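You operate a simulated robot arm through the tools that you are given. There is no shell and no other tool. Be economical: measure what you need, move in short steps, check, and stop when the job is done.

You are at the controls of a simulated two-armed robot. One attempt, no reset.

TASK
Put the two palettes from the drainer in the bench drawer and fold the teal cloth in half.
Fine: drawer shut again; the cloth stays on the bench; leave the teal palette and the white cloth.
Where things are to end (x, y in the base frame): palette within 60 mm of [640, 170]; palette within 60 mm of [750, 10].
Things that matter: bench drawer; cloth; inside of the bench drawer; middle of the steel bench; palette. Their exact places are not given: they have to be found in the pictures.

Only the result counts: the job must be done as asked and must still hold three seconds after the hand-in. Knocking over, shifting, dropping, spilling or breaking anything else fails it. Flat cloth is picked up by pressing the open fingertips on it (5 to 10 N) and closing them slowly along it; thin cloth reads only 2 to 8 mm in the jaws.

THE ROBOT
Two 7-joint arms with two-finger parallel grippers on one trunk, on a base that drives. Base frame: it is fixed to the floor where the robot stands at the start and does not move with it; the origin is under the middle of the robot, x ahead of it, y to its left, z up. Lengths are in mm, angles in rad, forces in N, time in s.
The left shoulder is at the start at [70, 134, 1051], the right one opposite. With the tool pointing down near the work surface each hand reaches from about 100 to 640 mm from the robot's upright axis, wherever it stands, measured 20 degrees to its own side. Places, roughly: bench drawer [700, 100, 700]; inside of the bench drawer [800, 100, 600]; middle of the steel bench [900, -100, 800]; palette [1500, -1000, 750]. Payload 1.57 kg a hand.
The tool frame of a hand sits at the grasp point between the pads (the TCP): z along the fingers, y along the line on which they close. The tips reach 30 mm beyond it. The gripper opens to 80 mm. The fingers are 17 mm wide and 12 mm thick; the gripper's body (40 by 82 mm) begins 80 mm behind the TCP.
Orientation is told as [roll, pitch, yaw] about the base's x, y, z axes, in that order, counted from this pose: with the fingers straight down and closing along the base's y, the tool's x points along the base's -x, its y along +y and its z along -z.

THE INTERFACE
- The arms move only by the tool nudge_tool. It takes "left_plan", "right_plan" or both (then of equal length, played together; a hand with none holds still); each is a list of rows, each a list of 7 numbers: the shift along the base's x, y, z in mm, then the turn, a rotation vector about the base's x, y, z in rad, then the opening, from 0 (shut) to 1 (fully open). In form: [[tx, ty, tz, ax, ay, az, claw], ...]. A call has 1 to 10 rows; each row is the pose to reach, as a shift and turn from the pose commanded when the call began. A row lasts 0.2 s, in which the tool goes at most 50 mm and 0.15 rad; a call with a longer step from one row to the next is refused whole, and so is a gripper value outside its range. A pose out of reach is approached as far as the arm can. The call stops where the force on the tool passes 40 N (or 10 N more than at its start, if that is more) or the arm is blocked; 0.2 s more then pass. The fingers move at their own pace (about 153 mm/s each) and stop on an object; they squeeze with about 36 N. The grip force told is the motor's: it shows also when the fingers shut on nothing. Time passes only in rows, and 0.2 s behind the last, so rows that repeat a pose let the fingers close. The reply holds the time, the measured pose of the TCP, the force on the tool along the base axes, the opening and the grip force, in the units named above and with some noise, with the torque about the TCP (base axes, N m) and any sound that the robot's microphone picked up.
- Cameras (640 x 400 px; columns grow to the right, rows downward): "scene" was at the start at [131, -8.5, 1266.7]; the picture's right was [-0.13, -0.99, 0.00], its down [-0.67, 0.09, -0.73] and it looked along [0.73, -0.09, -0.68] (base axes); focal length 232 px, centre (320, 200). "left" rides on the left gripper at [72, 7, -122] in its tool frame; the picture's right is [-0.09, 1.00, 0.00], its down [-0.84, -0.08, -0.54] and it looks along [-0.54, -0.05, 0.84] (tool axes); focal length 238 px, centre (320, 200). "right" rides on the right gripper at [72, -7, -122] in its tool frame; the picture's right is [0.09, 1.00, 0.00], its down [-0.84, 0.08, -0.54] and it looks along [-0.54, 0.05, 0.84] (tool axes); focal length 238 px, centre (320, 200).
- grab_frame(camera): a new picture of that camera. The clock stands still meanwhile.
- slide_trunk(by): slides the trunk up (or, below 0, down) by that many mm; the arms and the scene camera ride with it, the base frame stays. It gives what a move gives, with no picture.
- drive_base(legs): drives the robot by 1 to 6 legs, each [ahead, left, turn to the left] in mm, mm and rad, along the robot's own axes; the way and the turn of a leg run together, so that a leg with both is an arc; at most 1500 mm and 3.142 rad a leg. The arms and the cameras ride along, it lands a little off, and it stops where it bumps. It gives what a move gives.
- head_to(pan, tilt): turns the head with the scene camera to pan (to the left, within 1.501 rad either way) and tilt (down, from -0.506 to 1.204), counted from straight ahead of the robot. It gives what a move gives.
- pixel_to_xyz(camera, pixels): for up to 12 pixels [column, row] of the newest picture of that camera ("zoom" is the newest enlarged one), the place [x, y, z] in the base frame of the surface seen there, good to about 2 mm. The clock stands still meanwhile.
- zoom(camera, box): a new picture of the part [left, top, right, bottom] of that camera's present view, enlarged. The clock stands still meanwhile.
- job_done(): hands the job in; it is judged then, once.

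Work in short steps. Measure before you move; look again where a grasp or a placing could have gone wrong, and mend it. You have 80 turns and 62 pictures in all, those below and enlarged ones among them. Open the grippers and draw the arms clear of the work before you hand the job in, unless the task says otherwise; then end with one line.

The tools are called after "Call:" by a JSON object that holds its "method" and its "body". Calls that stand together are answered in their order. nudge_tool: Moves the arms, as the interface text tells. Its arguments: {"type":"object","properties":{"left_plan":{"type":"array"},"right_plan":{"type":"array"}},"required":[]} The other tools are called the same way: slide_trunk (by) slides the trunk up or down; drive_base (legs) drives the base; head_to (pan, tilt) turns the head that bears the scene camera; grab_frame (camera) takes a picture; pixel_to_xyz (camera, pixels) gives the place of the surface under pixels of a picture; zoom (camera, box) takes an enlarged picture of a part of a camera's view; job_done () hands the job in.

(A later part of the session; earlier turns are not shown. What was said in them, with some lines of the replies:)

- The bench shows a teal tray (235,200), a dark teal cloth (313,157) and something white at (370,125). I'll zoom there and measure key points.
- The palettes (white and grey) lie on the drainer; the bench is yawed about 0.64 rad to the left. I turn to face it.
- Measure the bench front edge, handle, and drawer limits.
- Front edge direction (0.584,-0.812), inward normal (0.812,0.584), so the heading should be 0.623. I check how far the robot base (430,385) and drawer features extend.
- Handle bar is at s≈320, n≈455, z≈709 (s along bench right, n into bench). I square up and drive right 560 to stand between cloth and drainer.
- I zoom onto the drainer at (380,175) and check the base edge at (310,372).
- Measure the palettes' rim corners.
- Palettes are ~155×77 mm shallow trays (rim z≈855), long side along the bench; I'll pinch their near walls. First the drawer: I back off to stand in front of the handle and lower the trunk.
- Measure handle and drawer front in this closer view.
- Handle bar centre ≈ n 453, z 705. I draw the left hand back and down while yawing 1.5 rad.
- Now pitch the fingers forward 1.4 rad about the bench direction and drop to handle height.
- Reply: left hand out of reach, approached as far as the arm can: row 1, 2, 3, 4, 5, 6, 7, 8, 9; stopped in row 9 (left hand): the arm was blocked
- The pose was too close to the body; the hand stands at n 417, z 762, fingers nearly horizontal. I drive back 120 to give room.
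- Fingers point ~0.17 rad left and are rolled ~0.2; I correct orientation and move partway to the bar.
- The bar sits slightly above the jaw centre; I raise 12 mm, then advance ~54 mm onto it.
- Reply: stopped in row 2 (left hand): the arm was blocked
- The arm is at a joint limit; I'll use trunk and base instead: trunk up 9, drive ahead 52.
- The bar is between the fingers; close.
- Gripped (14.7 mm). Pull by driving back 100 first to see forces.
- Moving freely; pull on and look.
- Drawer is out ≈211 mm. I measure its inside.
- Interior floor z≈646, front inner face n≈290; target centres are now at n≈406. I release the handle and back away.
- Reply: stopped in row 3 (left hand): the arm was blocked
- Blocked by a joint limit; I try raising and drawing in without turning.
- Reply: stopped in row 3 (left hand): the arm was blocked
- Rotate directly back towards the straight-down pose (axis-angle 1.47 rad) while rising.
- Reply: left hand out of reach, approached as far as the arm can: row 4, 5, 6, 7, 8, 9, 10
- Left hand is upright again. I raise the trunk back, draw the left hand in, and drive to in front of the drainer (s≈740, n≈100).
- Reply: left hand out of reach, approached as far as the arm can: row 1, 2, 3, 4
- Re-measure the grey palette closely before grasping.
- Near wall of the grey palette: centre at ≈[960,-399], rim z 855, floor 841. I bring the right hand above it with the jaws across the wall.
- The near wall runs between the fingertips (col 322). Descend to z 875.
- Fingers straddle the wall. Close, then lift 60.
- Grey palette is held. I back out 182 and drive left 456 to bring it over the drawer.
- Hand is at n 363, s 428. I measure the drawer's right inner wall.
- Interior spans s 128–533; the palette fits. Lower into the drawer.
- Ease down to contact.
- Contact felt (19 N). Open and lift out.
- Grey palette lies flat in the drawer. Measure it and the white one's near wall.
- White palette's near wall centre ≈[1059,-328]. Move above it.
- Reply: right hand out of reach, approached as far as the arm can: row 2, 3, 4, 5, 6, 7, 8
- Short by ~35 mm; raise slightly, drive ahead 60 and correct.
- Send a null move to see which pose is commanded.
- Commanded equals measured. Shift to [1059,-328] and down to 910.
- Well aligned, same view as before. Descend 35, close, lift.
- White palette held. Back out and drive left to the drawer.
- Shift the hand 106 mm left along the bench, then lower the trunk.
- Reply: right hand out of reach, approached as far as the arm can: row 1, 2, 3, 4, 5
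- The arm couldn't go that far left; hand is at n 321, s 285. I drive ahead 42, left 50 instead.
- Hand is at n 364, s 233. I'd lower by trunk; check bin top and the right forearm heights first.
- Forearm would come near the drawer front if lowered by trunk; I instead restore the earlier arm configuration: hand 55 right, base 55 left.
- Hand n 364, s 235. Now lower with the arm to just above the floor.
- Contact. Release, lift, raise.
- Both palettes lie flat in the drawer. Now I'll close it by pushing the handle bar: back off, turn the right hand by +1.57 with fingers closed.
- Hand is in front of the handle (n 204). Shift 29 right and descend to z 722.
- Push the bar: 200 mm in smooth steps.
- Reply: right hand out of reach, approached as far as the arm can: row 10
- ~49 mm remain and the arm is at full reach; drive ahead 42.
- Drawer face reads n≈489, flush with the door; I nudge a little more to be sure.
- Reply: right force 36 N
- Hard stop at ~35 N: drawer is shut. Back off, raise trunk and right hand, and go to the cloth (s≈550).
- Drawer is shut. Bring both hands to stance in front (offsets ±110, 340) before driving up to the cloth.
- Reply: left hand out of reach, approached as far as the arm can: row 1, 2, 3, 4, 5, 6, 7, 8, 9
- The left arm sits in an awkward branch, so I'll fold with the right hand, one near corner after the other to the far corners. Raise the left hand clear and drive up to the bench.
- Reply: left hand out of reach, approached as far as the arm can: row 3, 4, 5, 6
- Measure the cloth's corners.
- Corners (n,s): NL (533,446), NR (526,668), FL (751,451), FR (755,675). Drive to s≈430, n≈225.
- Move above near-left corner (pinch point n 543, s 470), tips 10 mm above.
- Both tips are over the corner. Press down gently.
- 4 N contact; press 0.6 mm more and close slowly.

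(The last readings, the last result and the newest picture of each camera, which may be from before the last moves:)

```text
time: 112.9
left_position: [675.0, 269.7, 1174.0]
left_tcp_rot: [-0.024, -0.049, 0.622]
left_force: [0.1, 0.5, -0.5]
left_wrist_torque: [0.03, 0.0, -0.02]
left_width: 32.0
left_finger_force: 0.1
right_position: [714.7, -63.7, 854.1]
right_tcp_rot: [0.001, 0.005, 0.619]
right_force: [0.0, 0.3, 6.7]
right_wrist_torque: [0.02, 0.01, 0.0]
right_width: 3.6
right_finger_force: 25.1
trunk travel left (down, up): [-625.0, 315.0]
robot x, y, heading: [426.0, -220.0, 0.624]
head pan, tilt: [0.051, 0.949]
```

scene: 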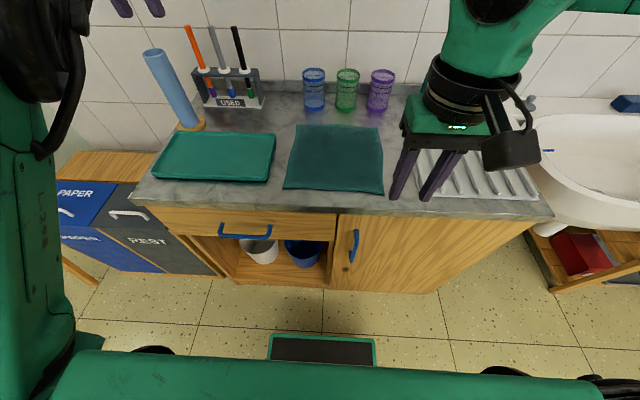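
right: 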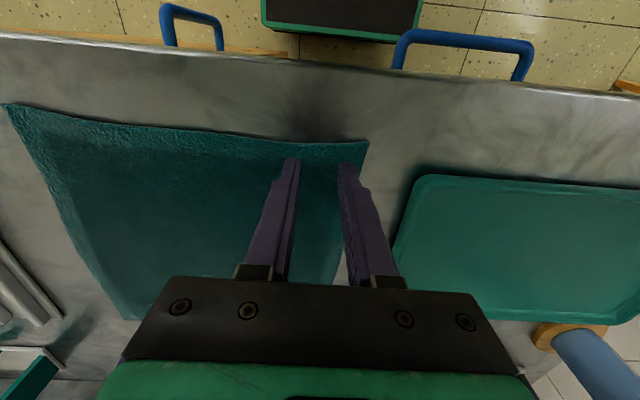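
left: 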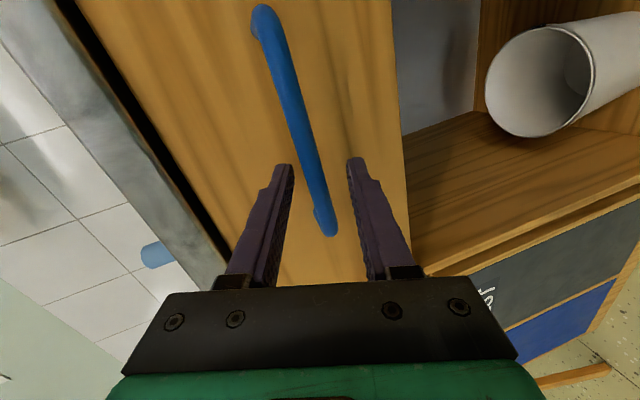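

Cloth pinched (3.6 mm). Arc it over to the far-left corner.

Call:
{"method": "nudge_tool", "body": {"right_plan": [[4, 3, 20, 0, 0, 0, 0], [16, 12, 48, 0, 0, 0, 0], [36, 26, 75, 0, 0, 0, 0], [60, 43, 95, 0, 0, 0, 0], [84, 60, 102, 0, 0, 0, 0], [108, 78, 95, 0, 0, 0, 0], [129, 93, 76, 0, 0, 0, 0], [146, 105, 50, 0, 0, 0, 0], [157, 113, 25, 0, 0, 0, 0], [161, 116, 8, 0, 0, 0, 0]]}}

Call:
{"method": "grab_frame", "body": {"camera": "scene"}}

```text
time: 115.1
left_position: [674.9, 269.8, 1173.1]
left_tcp_rot: [-0.021, -0.047, 0.624]
left_force: [0.3, 0.6, 0.0]
left_wrist_torque: [-0.01, -0.02, 0.01]
left_width: 32.3
left_finger_force: 0.0
right_position: [868.2, -28.3, 877.1]
right_tcp_rot: [0.004, 0.006, 0.62]
right_force: [-1.2, -0.3, -0.2]
right_wrist_torque: [0.0, 0.01, -0.03]
right_width: 3.8
right_finger_force: 24.7
right hand out of reach, approached as far as the arm can: row 4, 5, 6, 7, 8, 9, 10
trunk travel left (down, up): [-625.0, 315.0]
robot x, y, heading: [431.8, -220.3, 0.622]
head pan, tilt: [0.051, 0.949]
```

```text
19 pictures are left
```

scene: 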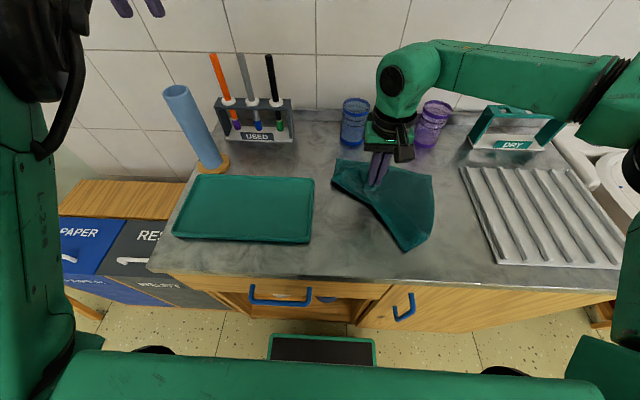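

Arm ran short toward the far left; hand is at n 688, s 530. Drive left 75 and ahead 15 to extend.

Call:
{"method": "drive_base", "body": {"legs": [[15, 75, 0]]}}

Call:
{"method": "nudge_tool", "body": {"right_plan": [[14, 0, 0, 0, 0, 0, 0], [28, 4, 0, 0, 0, 0, 0], [40, 12, 0, 0, 0, 0, 0], [40, 12, -8, 0, 0, 0, 0]]}}

```text
time: 116.1
left_position: [646.1, 337.3, 1174.8]
left_tcp_rot: [-0.021, -0.047, 0.622]
left_force: [-0.4, 0.8, 0.0]
left_wrist_torque: [-0.02, -0.03, 0.02]
left_width: 32.0
left_finger_force: 0.0
right_position: [836.3, 39.7, 878.4]
right_tcp_rot: [0.003, 0.004, 0.62]
right_force: [0.0, -1.1, -0.3]
right_wrist_torque: [-0.03, 0.05, -0.01]
right_width: 3.8
right_finger_force: 24.8
trunk travel left (down, up): [-625.0, 315.0]
robot x, y, heading: [398.9, -149.6, 0.618]
head pan, tilt: [0.051, 0.949]
```

```text
time: 117.1
left_position: [644.3, 338.2, 1173.5]
left_tcp_rot: [-0.021, -0.048, 0.621]
left_force: [-0.5, -0.7, -0.3]
left_wrist_torque: [0.03, 0.04, 0.01]
left_width: 31.9
left_finger_force: 0.0
right_position: [872.0, 34.1, 875.7]
right_tcp_rot: [0.004, 0.004, 0.621]
right_force: [0.0, -0.1, -0.8]
right_wrist_torque: [0.0, -0.03, 0.02]
right_width: 3.7
right_finger_force: 24.4
right hand out of reach, approached as far as the arm can: row 2, 3, 4
trunk travel left (down, up): [-625.0, 315.0]
robot x, y, heading: [399.6, -149.5, 0.628]
head pan, tilt: [0.051, 0.949]
```

At n 728, s 481. I tilt the fingers forward 0.3 rad to gain reach, and go the last mm and down.

Call:
{"method": "nudge_tool", "body": {"right_plan": [[0, 0, 0, 0.0876, -0.1218, 0, 0], [3, 5, 0, 0.1752, -0.2436, 0, 0], [8, 13, -5, 0.1752, -0.2436, 0, 0], [10, 17, -12, 0.1752, -0.2436, 0, 0], [10, 17, -16, 0.1752, -0.2436, 0, 0]]}}

```text
time: 118.3
left_position: [642.8, 337.2, 1175.4]
left_tcp_rot: [-0.02, -0.049, 0.621]
left_force: [-0.6, -0.1, 0.4]
left_wrist_torque: [-0.02, 0.02, 0.02]
left_width: 32.0
left_finger_force: 0.1
right_position: [881.6, 51.6, 861.9]
right_tcp_rot: [0.005, -0.299, 0.62]
right_force: [0.7, -1.5, 8.4]
right_wrist_torque: [-0.06, -0.01, -0.02]
right_width: 3.6
right_finger_force: 24.4
trunk travel left (down, up): [-625.0, 315.0]
robot x, y, heading: [400.5, -148.1, 0.622]
head pan, tilt: [0.051, 0.949]
```

Tilt works: n 746, s 473, touching at 8 N. Release and lift off.

Call:
{"method": "nudge_tool", "body": {"right_plan": [[0, 0, 1, 0, 0, 0, 0.1], [0, 0, 1, 0, 0, 0, 0.25], [0, 0, 2, 0, 0, 0, 0.3], [-2, -1.5, 10, 0, 0, 0, 0.3], [-5, -4, 25, 0, 0, 0, 0.3], [-10, -7, 50, 0, 0, 0, 0.3], [-20, -14, 90, 0, 0, 0, 0.3], [-40, -29, 120, 0, 0, 0, 0.3], [-70, -50, 130, 0, 0, 0, 0.3], [-100, -72, 130, 0, 0, 0, 0.3]]}}

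Call:
{"method": "drive_base", "body": {"legs": [[0, -150, 0]]}}

Call:
{"method": "grab_frame", "body": {"camera": "scene"}}

```text
time: 120.5
left_position: [642.8, 338.7, 1174.7]
left_tcp_rot: [-0.02, -0.049, 0.622]
left_force: [0.2, 0.0, 0.8]
left_wrist_torque: [0.0, -0.04, 0.05]
left_width: 32.0
left_finger_force: 0.0
right_position: [781.3, -21.2, 990.7]
right_tcp_rot: [0.006, -0.294, 0.621]
right_force: [0.7, -0.5, 0.2]
right_wrist_torque: [0.01, 0.0, 0.0]
right_width: 24.3
right_finger_force: 0.1
trunk travel left (down, up): [-625.0, 315.0]
robot x, y, heading: [401.0, -151.7, 0.623]
head pan, tilt: [0.051, 0.949]
```

```text
time: 121.9
left_position: [731.1, 218.5, 1172.2]
left_tcp_rot: [-0.022, -0.046, 0.623]
left_force: [-0.7, 0.3, -0.2]
left_wrist_torque: [0.01, 0.02, -0.01]
left_width: 31.8
left_finger_force: 0.1
right_position: [868.3, -140.7, 989.1]
right_tcp_rot: [0.001, -0.296, 0.618]
right_force: [0.3, -0.1, 0.8]
right_wrist_torque: [-0.01, -0.03, -0.01]
right_width: 24.1
right_finger_force: 0.2
trunk travel left (down, up): [-625.0, 315.0]
robot x, y, heading: [488.4, -267.7, 0.618]
head pan, tilt: [0.051, 0.949]
```

```text
18 pictures are left
```

scene: 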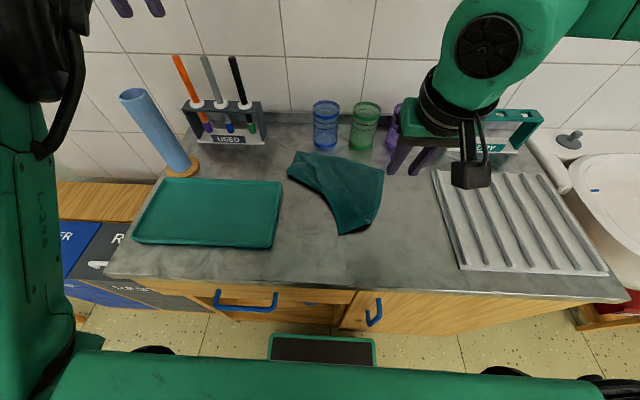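

Look at the cloth closely.

Call:
{"method": "zoom", "body": {"camera": "scene", "box": [260, 130, 420, 250]}}

Call:
{"method": "pixel_to_xyz", "body": {"camera": "zoom", "pixels": [[178, 75], [150, 150], [265, 205], [320, 340], [425, 315], [465, 125], [300, 90], [330, 200], [380, 330], [220, 175], [300, 280], [400, 200]]}}

```text
3.33 times, centred on (340, 190) of scene
```

zoom: 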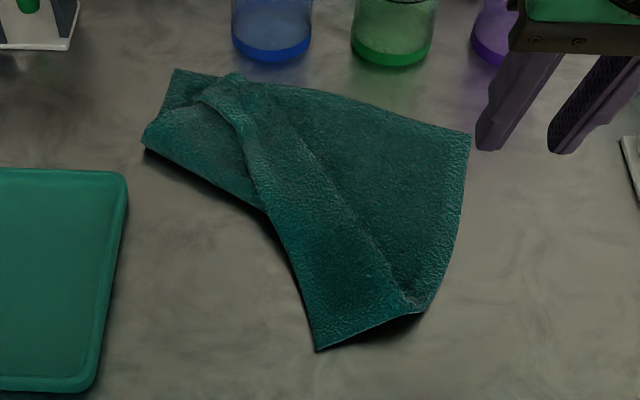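

```text
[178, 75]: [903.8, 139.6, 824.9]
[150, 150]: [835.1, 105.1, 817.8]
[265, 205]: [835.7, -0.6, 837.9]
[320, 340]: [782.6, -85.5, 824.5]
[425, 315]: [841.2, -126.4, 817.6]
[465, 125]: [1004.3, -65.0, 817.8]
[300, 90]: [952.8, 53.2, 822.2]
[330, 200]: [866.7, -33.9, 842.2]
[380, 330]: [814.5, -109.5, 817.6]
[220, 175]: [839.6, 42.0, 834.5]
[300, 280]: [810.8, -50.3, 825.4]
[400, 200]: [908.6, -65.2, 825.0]
```

Zoom tighter on the ambiguous lower part.

Call:
{"method": "zoom", "body": {"camera": "scene", "box": [280, 145, 390, 240]}}

Call:
{"method": "pixel_to_xyz", "body": {"camera": "zoom", "pixels": [[160, 35], [115, 130], [200, 65], [260, 165], [300, 250], [360, 355], [395, 305], [470, 310], [330, 200], [420, 230], [500, 300], [480, 335]]}}

```text
4.21 times, centred on (335, 192) of scene
```

zoom: 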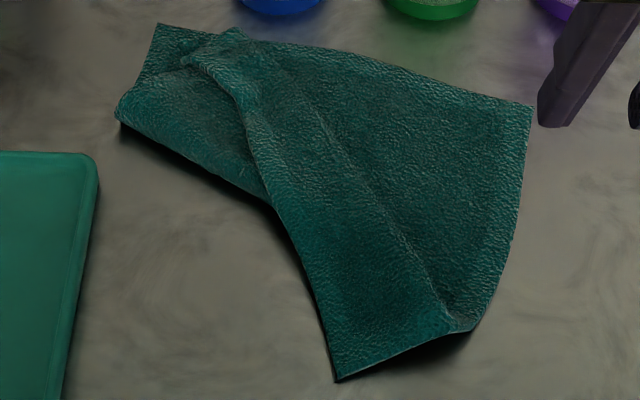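

```text
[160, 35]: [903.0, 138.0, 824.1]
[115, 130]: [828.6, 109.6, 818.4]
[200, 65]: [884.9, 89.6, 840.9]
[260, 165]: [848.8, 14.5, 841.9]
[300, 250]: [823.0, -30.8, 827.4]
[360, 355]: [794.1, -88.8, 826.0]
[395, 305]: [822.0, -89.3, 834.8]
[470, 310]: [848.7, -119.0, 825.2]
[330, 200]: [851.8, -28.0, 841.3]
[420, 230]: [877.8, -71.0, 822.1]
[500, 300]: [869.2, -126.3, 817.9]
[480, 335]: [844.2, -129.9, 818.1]
```

NR corner lies near [785,-85] (zoom 340,380); FR at ≈[1003,-62]; FL at [903,138]. I move above NR's inside, [808,-86], hand upright again.

Call:
{"method": "nudge_tool", "body": {"right_plan": [[-10, 9, -10, -0.0876, 0.1218, 0, 0.25], [-25, 23, -25, -0.1752, 0.2436, 0, 0.25], [-40, 37, -45, -0.1752, 0.2436, 0, 0.25], [-60.3, 54.7, -70, -0.1752, 0.2436, 0, 0.25], [-60.3, 54.7, -95, -0.1752, 0.2436, 0, 0.25], [-60.3, 54.7, -115, -0.1752, 0.2436, 0, 0.25], [-60.3, 54.7, -122, -0.1752, 0.2436, 0, 0.25], [-60.3, 54.7, -122, -0.1752, 0.2436, 0, 0.25]]}}

Call:
{"method": "grab_frame", "body": {"camera": "right"}}

```text
time: 123.7
left_position: [731.7, 216.5, 1174.3]
left_tcp_rot: [-0.02, -0.047, 0.622]
left_force: [0.4, -0.3, -0.2]
left_wrist_torque: [-0.01, -0.01, -0.02]
left_width: 32.2
left_finger_force: 0.0
right_position: [810.7, -94.6, 868.7]
right_tcp_rot: [0.003, 0.006, 0.62]
right_force: [-0.4, -0.5, 0.4]
right_wrist_torque: [0.0, 0.0, -0.03]
right_width: 19.8
right_finger_force: 0.0
right hand out of reach, approached as far as the arm can: row 6, 7, 8
trunk travel left (down, up): [-625.0, 315.0]
robot x, y, heading: [483.3, -271.7, 0.622]
head pan, tilt: [0.051, 0.949]
```

```text
15 pictures are left
```

right: 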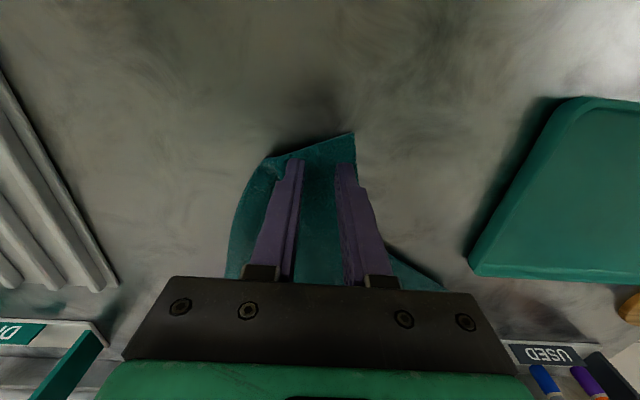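

Tips straddle the corner nicely but the arm is at its left limit; raise, drive left 45, then return the hand right.

Call:
{"method": "nudge_tool", "body": {"right_plan": [[0, 0, 15, 0, 0, 0, 0.25], [0, 0, 15, 0, 0, 0, 0.25]]}}

Call:
{"method": "drive_base", "body": {"legs": [[0, 50, 0]]}}

```text
time: 124.3
left_position: [730.8, 216.6, 1175.2]
left_tcp_rot: [-0.022, -0.046, 0.621]
left_force: [-0.2, 1.0, 0.3]
left_wrist_torque: [-0.02, -0.01, 0.05]
left_width: 31.9
left_finger_force: 0.0
right_position: [810.9, -94.2, 883.4]
right_tcp_rot: [0.0, 0.005, 0.621]
right_force: [0.3, 1.1, 0.2]
right_wrist_torque: [0.03, -0.02, 0.0]
right_width: 20.0
right_finger_force: 0.1
trunk travel left (down, up): [-625.0, 315.0]
robot x, y, heading: [484.6, -270.9, 0.622]
head pan, tilt: [0.051, 0.949]
```

```text
time: 125.2
left_position: [704.3, 255.1, 1173.9]
left_tcp_rot: [-0.017, -0.047, 0.62]
left_force: [-1.0, -0.3, -0.2]
left_wrist_torque: [0.02, 0.0, 0.0]
left_width: 32.0
left_finger_force: 0.1
right_position: [783.6, -56.3, 883.8]
right_tcp_rot: [0.006, 0.005, 0.62]
right_force: [0.7, 0.1, -0.4]
right_wrist_torque: [-0.01, -0.03, 0.01]
right_width: 19.9
right_finger_force: 0.1
trunk travel left (down, up): [-625.0, 315.0]
robot x, y, heading: [460.3, -228.9, 0.623]
head pan, tilt: [0.051, 0.949]
```

Return to [806,-89] and press down.

Call:
{"method": "nudge_tool", "body": {"right_plan": [[8, -11, 0, 0, 0, 0, 0.25], [16, -22, 0, 0, 0, 0, 0.25], [22.4, -32.7, 0, 0, 0, 0, 0.25], [22.4, -32.7, -15, 0, 0, 0, 0.25], [22.4, -32.7, -24, 0, 0, 0, 0.25], [22.4, -32.7, -28, 0, 0, 0, 0.25], [22.4, -32.7, -30, 0, 0, 0, 0.25], [22.4, -32.7, -30, 0, 0, 0, 0.25]]}}

```text
time: 127.0
left_position: [703.1, 257.8, 1172.8]
left_tcp_rot: [-0.02, -0.048, 0.62]
left_force: [0.3, 0.9, 0.1]
left_wrist_torque: [0.01, -0.02, 0.0]
left_width: 32.1
left_finger_force: 0.0
right_position: [803.8, -87.0, 855.2]
right_tcp_rot: [-0.001, 0.006, 0.618]
right_force: [0.3, 0.3, 1.2]
right_wrist_torque: [0.02, -0.03, -0.04]
right_width: 19.9
right_finger_force: 0.1
trunk travel left (down, up): [-625.0, 315.0]
robot x, y, heading: [457.7, -233.1, 0.618]
head pan, tilt: [0.051, 0.949]
```

Light contact (1 N). Press 1.8 mm more and close slowly.

Call:
{"method": "nudge_tool", "body": {"right_plan": [[0, 0, -1, 0, 0, 0, 0.25], [0, 0, -1.9, 0, 0, 0, 0.25], [0, 0, -1.9, 0, 0, 0, 0.2], [0, 0, -1.9, 0, 0, 0, 0.15], [0, 0, -1.9, 0, 0, 0, 0.1], [0, 0, -1.9, 0, 0, 0, 0.06], [0, 0, -1.9, 0, 0, 0, 0.03], [0, 0, -1.9, 0, 0, 0, 0], [0, 0, -1.9, 0, 0, 0, 0], [0, 0, -1.9, 0, 0, 0, 0]]}}

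```text
time: 129.2
left_position: [701.5, 256.1, 1174.1]
left_tcp_rot: [-0.022, -0.049, 0.618]
left_force: [0.0, 0.8, 0.2]
left_wrist_torque: [0.0, 0.0, 0.01]
left_width: 32.4
left_finger_force: 0.0
right_position: [804.3, -86.9, 853.4]
right_tcp_rot: [0.002, 0.004, 0.62]
right_force: [0.3, 1.6, 14.5]
right_wrist_torque: [0.02, -0.01, -0.01]
right_width: 2.0
right_finger_force: 23.5
trunk travel left (down, up): [-625.0, 315.0]
robot x, y, heading: [456.3, -232.6, 0.623]
head pan, tilt: [0.051, 0.949]
```

Reads 2 mm; lift in an arc toward the far-right corner, tilting for reach.

Call:
{"method": "nudge_tool", "body": {"right_plan": [[3, 0, 25, 0, 0, 0, 0], [15, 2, 55, 0.0584, -0.0812, 0, 0], [38, 5, 80, 0.1168, -0.1624, 0, 0], [65, 8, 95, 0.1752, -0.2436, 0, 0], [95, 12, 98, 0.2336, -0.3248, 0, 0], [122, 15.5, 88, 0.2628, -0.3654, 0, 0], [145, 18.5, 68, 0.2628, -0.3654, 0, 0], [160, 20, 45, 0.2628, -0.3654, 0, 0], [169, 21.5, 25, 0.2628, -0.3654, 0, 0], [173, 22, 15, 0.2628, -0.3654, 0, 0]]}}

Call:
{"method": "grab_frame", "body": {"camera": "scene"}}

```text
time: 131.4
left_position: [704.1, 257.2, 1173.7]
left_tcp_rot: [-0.021, -0.046, 0.619]
left_force: [-0.3, 0.5, -0.4]
left_wrist_torque: [-0.02, 0.03, 0.01]
left_width: 32.3
left_finger_force: 0.1
right_position: [978.8, -66.2, 866.9]
right_tcp_rot: [0.006, -0.445, 0.618]
right_force: [-0.8, 0.0, 0.2]
right_wrist_torque: [0.02, 0.03, 0.01]
right_width: 1.9
right_finger_force: 23.8
trunk travel left (down, up): [-625.0, 315.0]
robot x, y, heading: [460.9, -228.3, 0.619]
head pan, tilt: [0.051, 0.949]
```

```text
14 pictures are left
```

scene: 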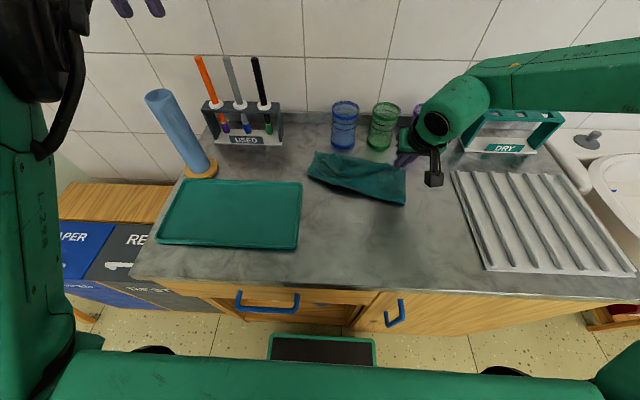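

The cloth folded over well. Lower 8 mm, release, and withdraw up and back.

Call:
{"method": "nudge_tool", "body": {"right_plan": [[0, 0, -5, 0, 0, 0, 0], [0, 0, -8, 0, 0, 0, 0.1], [0, 0, -8, 0, 0, 0, 0.2], [0, 0, -6, 0, 0, 0, 0.25], [-4, -3, 5, 0, 0, 0, 0.25], [-10, -7, 25, 0, 0, 0, 0.25], [-20, -14, 55, 0, 0, 0, 0.25], [-40, -29, 90, 0, 0, 0, 0.25], [-70, -50, 110, 0, 0, 0, 0.25], [-100, -72, 120, 0, 0, 0, 0.25]]}}

Call:
{"method": "zoom", "body": {"camera": "scene", "box": [290, 90, 430, 220]}}

Call:
{"method": "pixel_to_xyz", "body": {"camera": "zoom", "pixels": [[150, 190], [170, 215], [390, 240], [385, 330], [130, 240], [250, 290], [300, 200], [210, 120], [340, 115]]}}

```text
time: 133.6
left_position: [701.9, 254.8, 1174.1]
left_tcp_rot: [-0.02, -0.05, 0.62]
left_force: [1.1, 0.4, -0.3]
left_wrist_torque: [0.02, 0.0, 0.01]
left_width: 32.2
left_finger_force: 0.0
right_position: [877.2, -138.1, 988.1]
right_tcp_rot: [0.007, -0.446, 0.618]
right_force: [-0.6, -0.1, -0.6]
right_wrist_torque: [0.0, 0.0, -0.03]
right_width: 19.8
right_finger_force: 0.1
trunk travel left (down, up): [-625.0, 315.0]
robot x, y, heading: [455.9, -234.5, 0.623]
head pan, tilt: [0.051, 0.949]
```

```text
3.08 times, centred on (360, 155) of scene
```

zoom: 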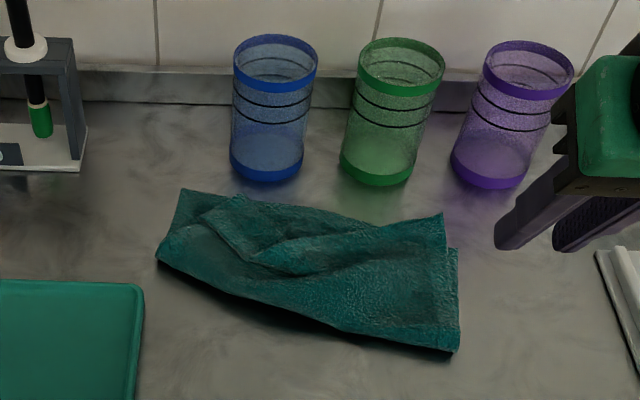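

```text
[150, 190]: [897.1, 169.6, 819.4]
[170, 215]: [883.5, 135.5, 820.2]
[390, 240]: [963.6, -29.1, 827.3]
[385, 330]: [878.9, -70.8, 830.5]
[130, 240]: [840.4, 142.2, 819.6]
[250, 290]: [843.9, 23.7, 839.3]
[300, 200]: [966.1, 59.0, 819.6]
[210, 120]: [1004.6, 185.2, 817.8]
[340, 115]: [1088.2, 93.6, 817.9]
```

Measure corner mismatches of the two layers.

Call:
{"method": "pixel_to_xyz", "body": {"camera": "zoom", "pixels": [[186, 195], [206, 215], [240, 198], [250, 262], [440, 217], [456, 255], [452, 345], [160, 255], [330, 325], [340, 222], [300, 245]]}}

Call:
{"method": "zoom", "body": {"camera": "scene", "box": [300, 140, 400, 205]}}

```text
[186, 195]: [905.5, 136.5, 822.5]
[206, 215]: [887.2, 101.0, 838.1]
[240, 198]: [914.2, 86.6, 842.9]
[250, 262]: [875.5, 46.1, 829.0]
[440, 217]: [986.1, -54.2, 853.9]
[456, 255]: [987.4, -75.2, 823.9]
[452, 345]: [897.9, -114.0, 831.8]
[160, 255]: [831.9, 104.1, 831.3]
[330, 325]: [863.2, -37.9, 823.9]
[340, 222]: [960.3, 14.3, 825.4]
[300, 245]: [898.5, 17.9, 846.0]
```

```text
6.15 times, centred on (350, 172) of scene
```

zoom: 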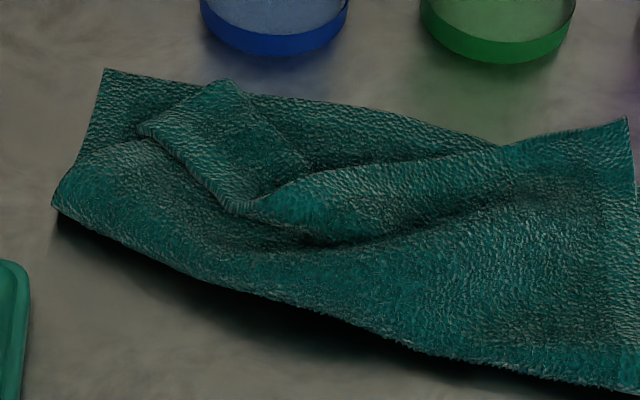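

The cloth is folded in half, layers about aligned (far corners paired within ~40 mm), well clear of cups. I back away with both hands clear and check the whole scene.

Call:
{"method": "drive_base", "body": {"legs": [[-350, 0, 0]]}}

Call:
{"method": "nudge_tool", "body": {"left_plan": [[0, 0, 0, 0, 0, 0, 1], [0, 0, 0, 0, 0, 0, 1]], "right_plan": [[0, 0, 0, 0, 0, 0, 1], [0, 0, 0, 0, 0, 0, 1]]}}

Call:
{"method": "grab_frame", "body": {"camera": "scene"}}

```text
time: 135.9
left_position: [421.0, 55.9, 1173.7]
left_tcp_rot: [-0.02, -0.048, 0.619]
left_force: [0.1, -0.5, 0.1]
left_wrist_torque: [-0.04, -0.01, 0.02]
left_width: 31.7
left_finger_force: 0.0
right_position: [596.2, -338.6, 987.3]
right_tcp_rot: [0.007, -0.446, 0.619]
right_force: [-0.1, 0.6, -0.1]
right_wrist_torque: [0.01, 0.01, -0.03]
right_width: 20.1
right_finger_force: 0.1
trunk travel left (down, up): [-625.0, 315.0]
robot x, y, heading: [179.1, -429.2, 0.621]
head pan, tilt: [0.051, 0.949]
```

```text
time: 136.5
left_position: [421.0, 54.6, 1173.4]
left_tcp_rot: [-0.021, -0.048, 0.62]
left_force: [-0.9, 0.2, 0.5]
left_wrist_torque: [0.0, 0.0, 0.0]
left_width: 80.1
left_finger_force: 0.1
right_position: [595.6, -339.2, 988.0]
right_tcp_rot: [0.004, -0.446, 0.618]
right_force: [0.9, 0.1, 0.6]
right_wrist_torque: [-0.02, 0.02, 0.02]
right_width: 80.1
right_finger_force: 0.0
trunk travel left (down, up): [-625.0, 315.0]
robot x, y, heading: [177.2, -431.7, 0.617]
head pan, tilt: [0.051, 0.949]
```

```text
11 pictures are left
```

scene: 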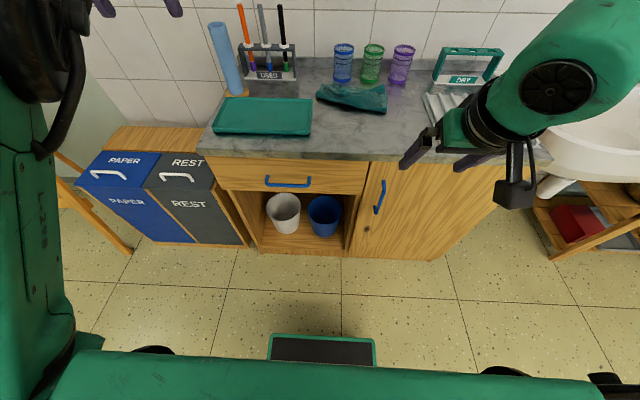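

Everything stands. One last check that the drawer face is flush.

Call:
{"method": "pixel_to_xyz", "body": {"camera": "scene", "pixels": [[240, 172], [340, 180], [395, 180], [288, 175]]}}

```text
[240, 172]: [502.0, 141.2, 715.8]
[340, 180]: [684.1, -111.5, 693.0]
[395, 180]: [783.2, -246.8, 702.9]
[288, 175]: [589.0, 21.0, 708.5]
```

The drawer face is at n≈490, flush with the door as it was at the start. I'm handing in.

Call:
{"method": "job_done", "body": {}}

```text
The job is handed in.
```

The job is handed in. Both palettes from the drainer were laid flat in the drawer, close to the two target spots, and the drawer is shut flush. I couldn't see inside once it was closed. The teal cloth is folded in half on the bench with some wrinkles, and one pair of corners is about 40 mm off. Nothing else on the bench looks shifted, and the arms are drawn clear with the grippers open.
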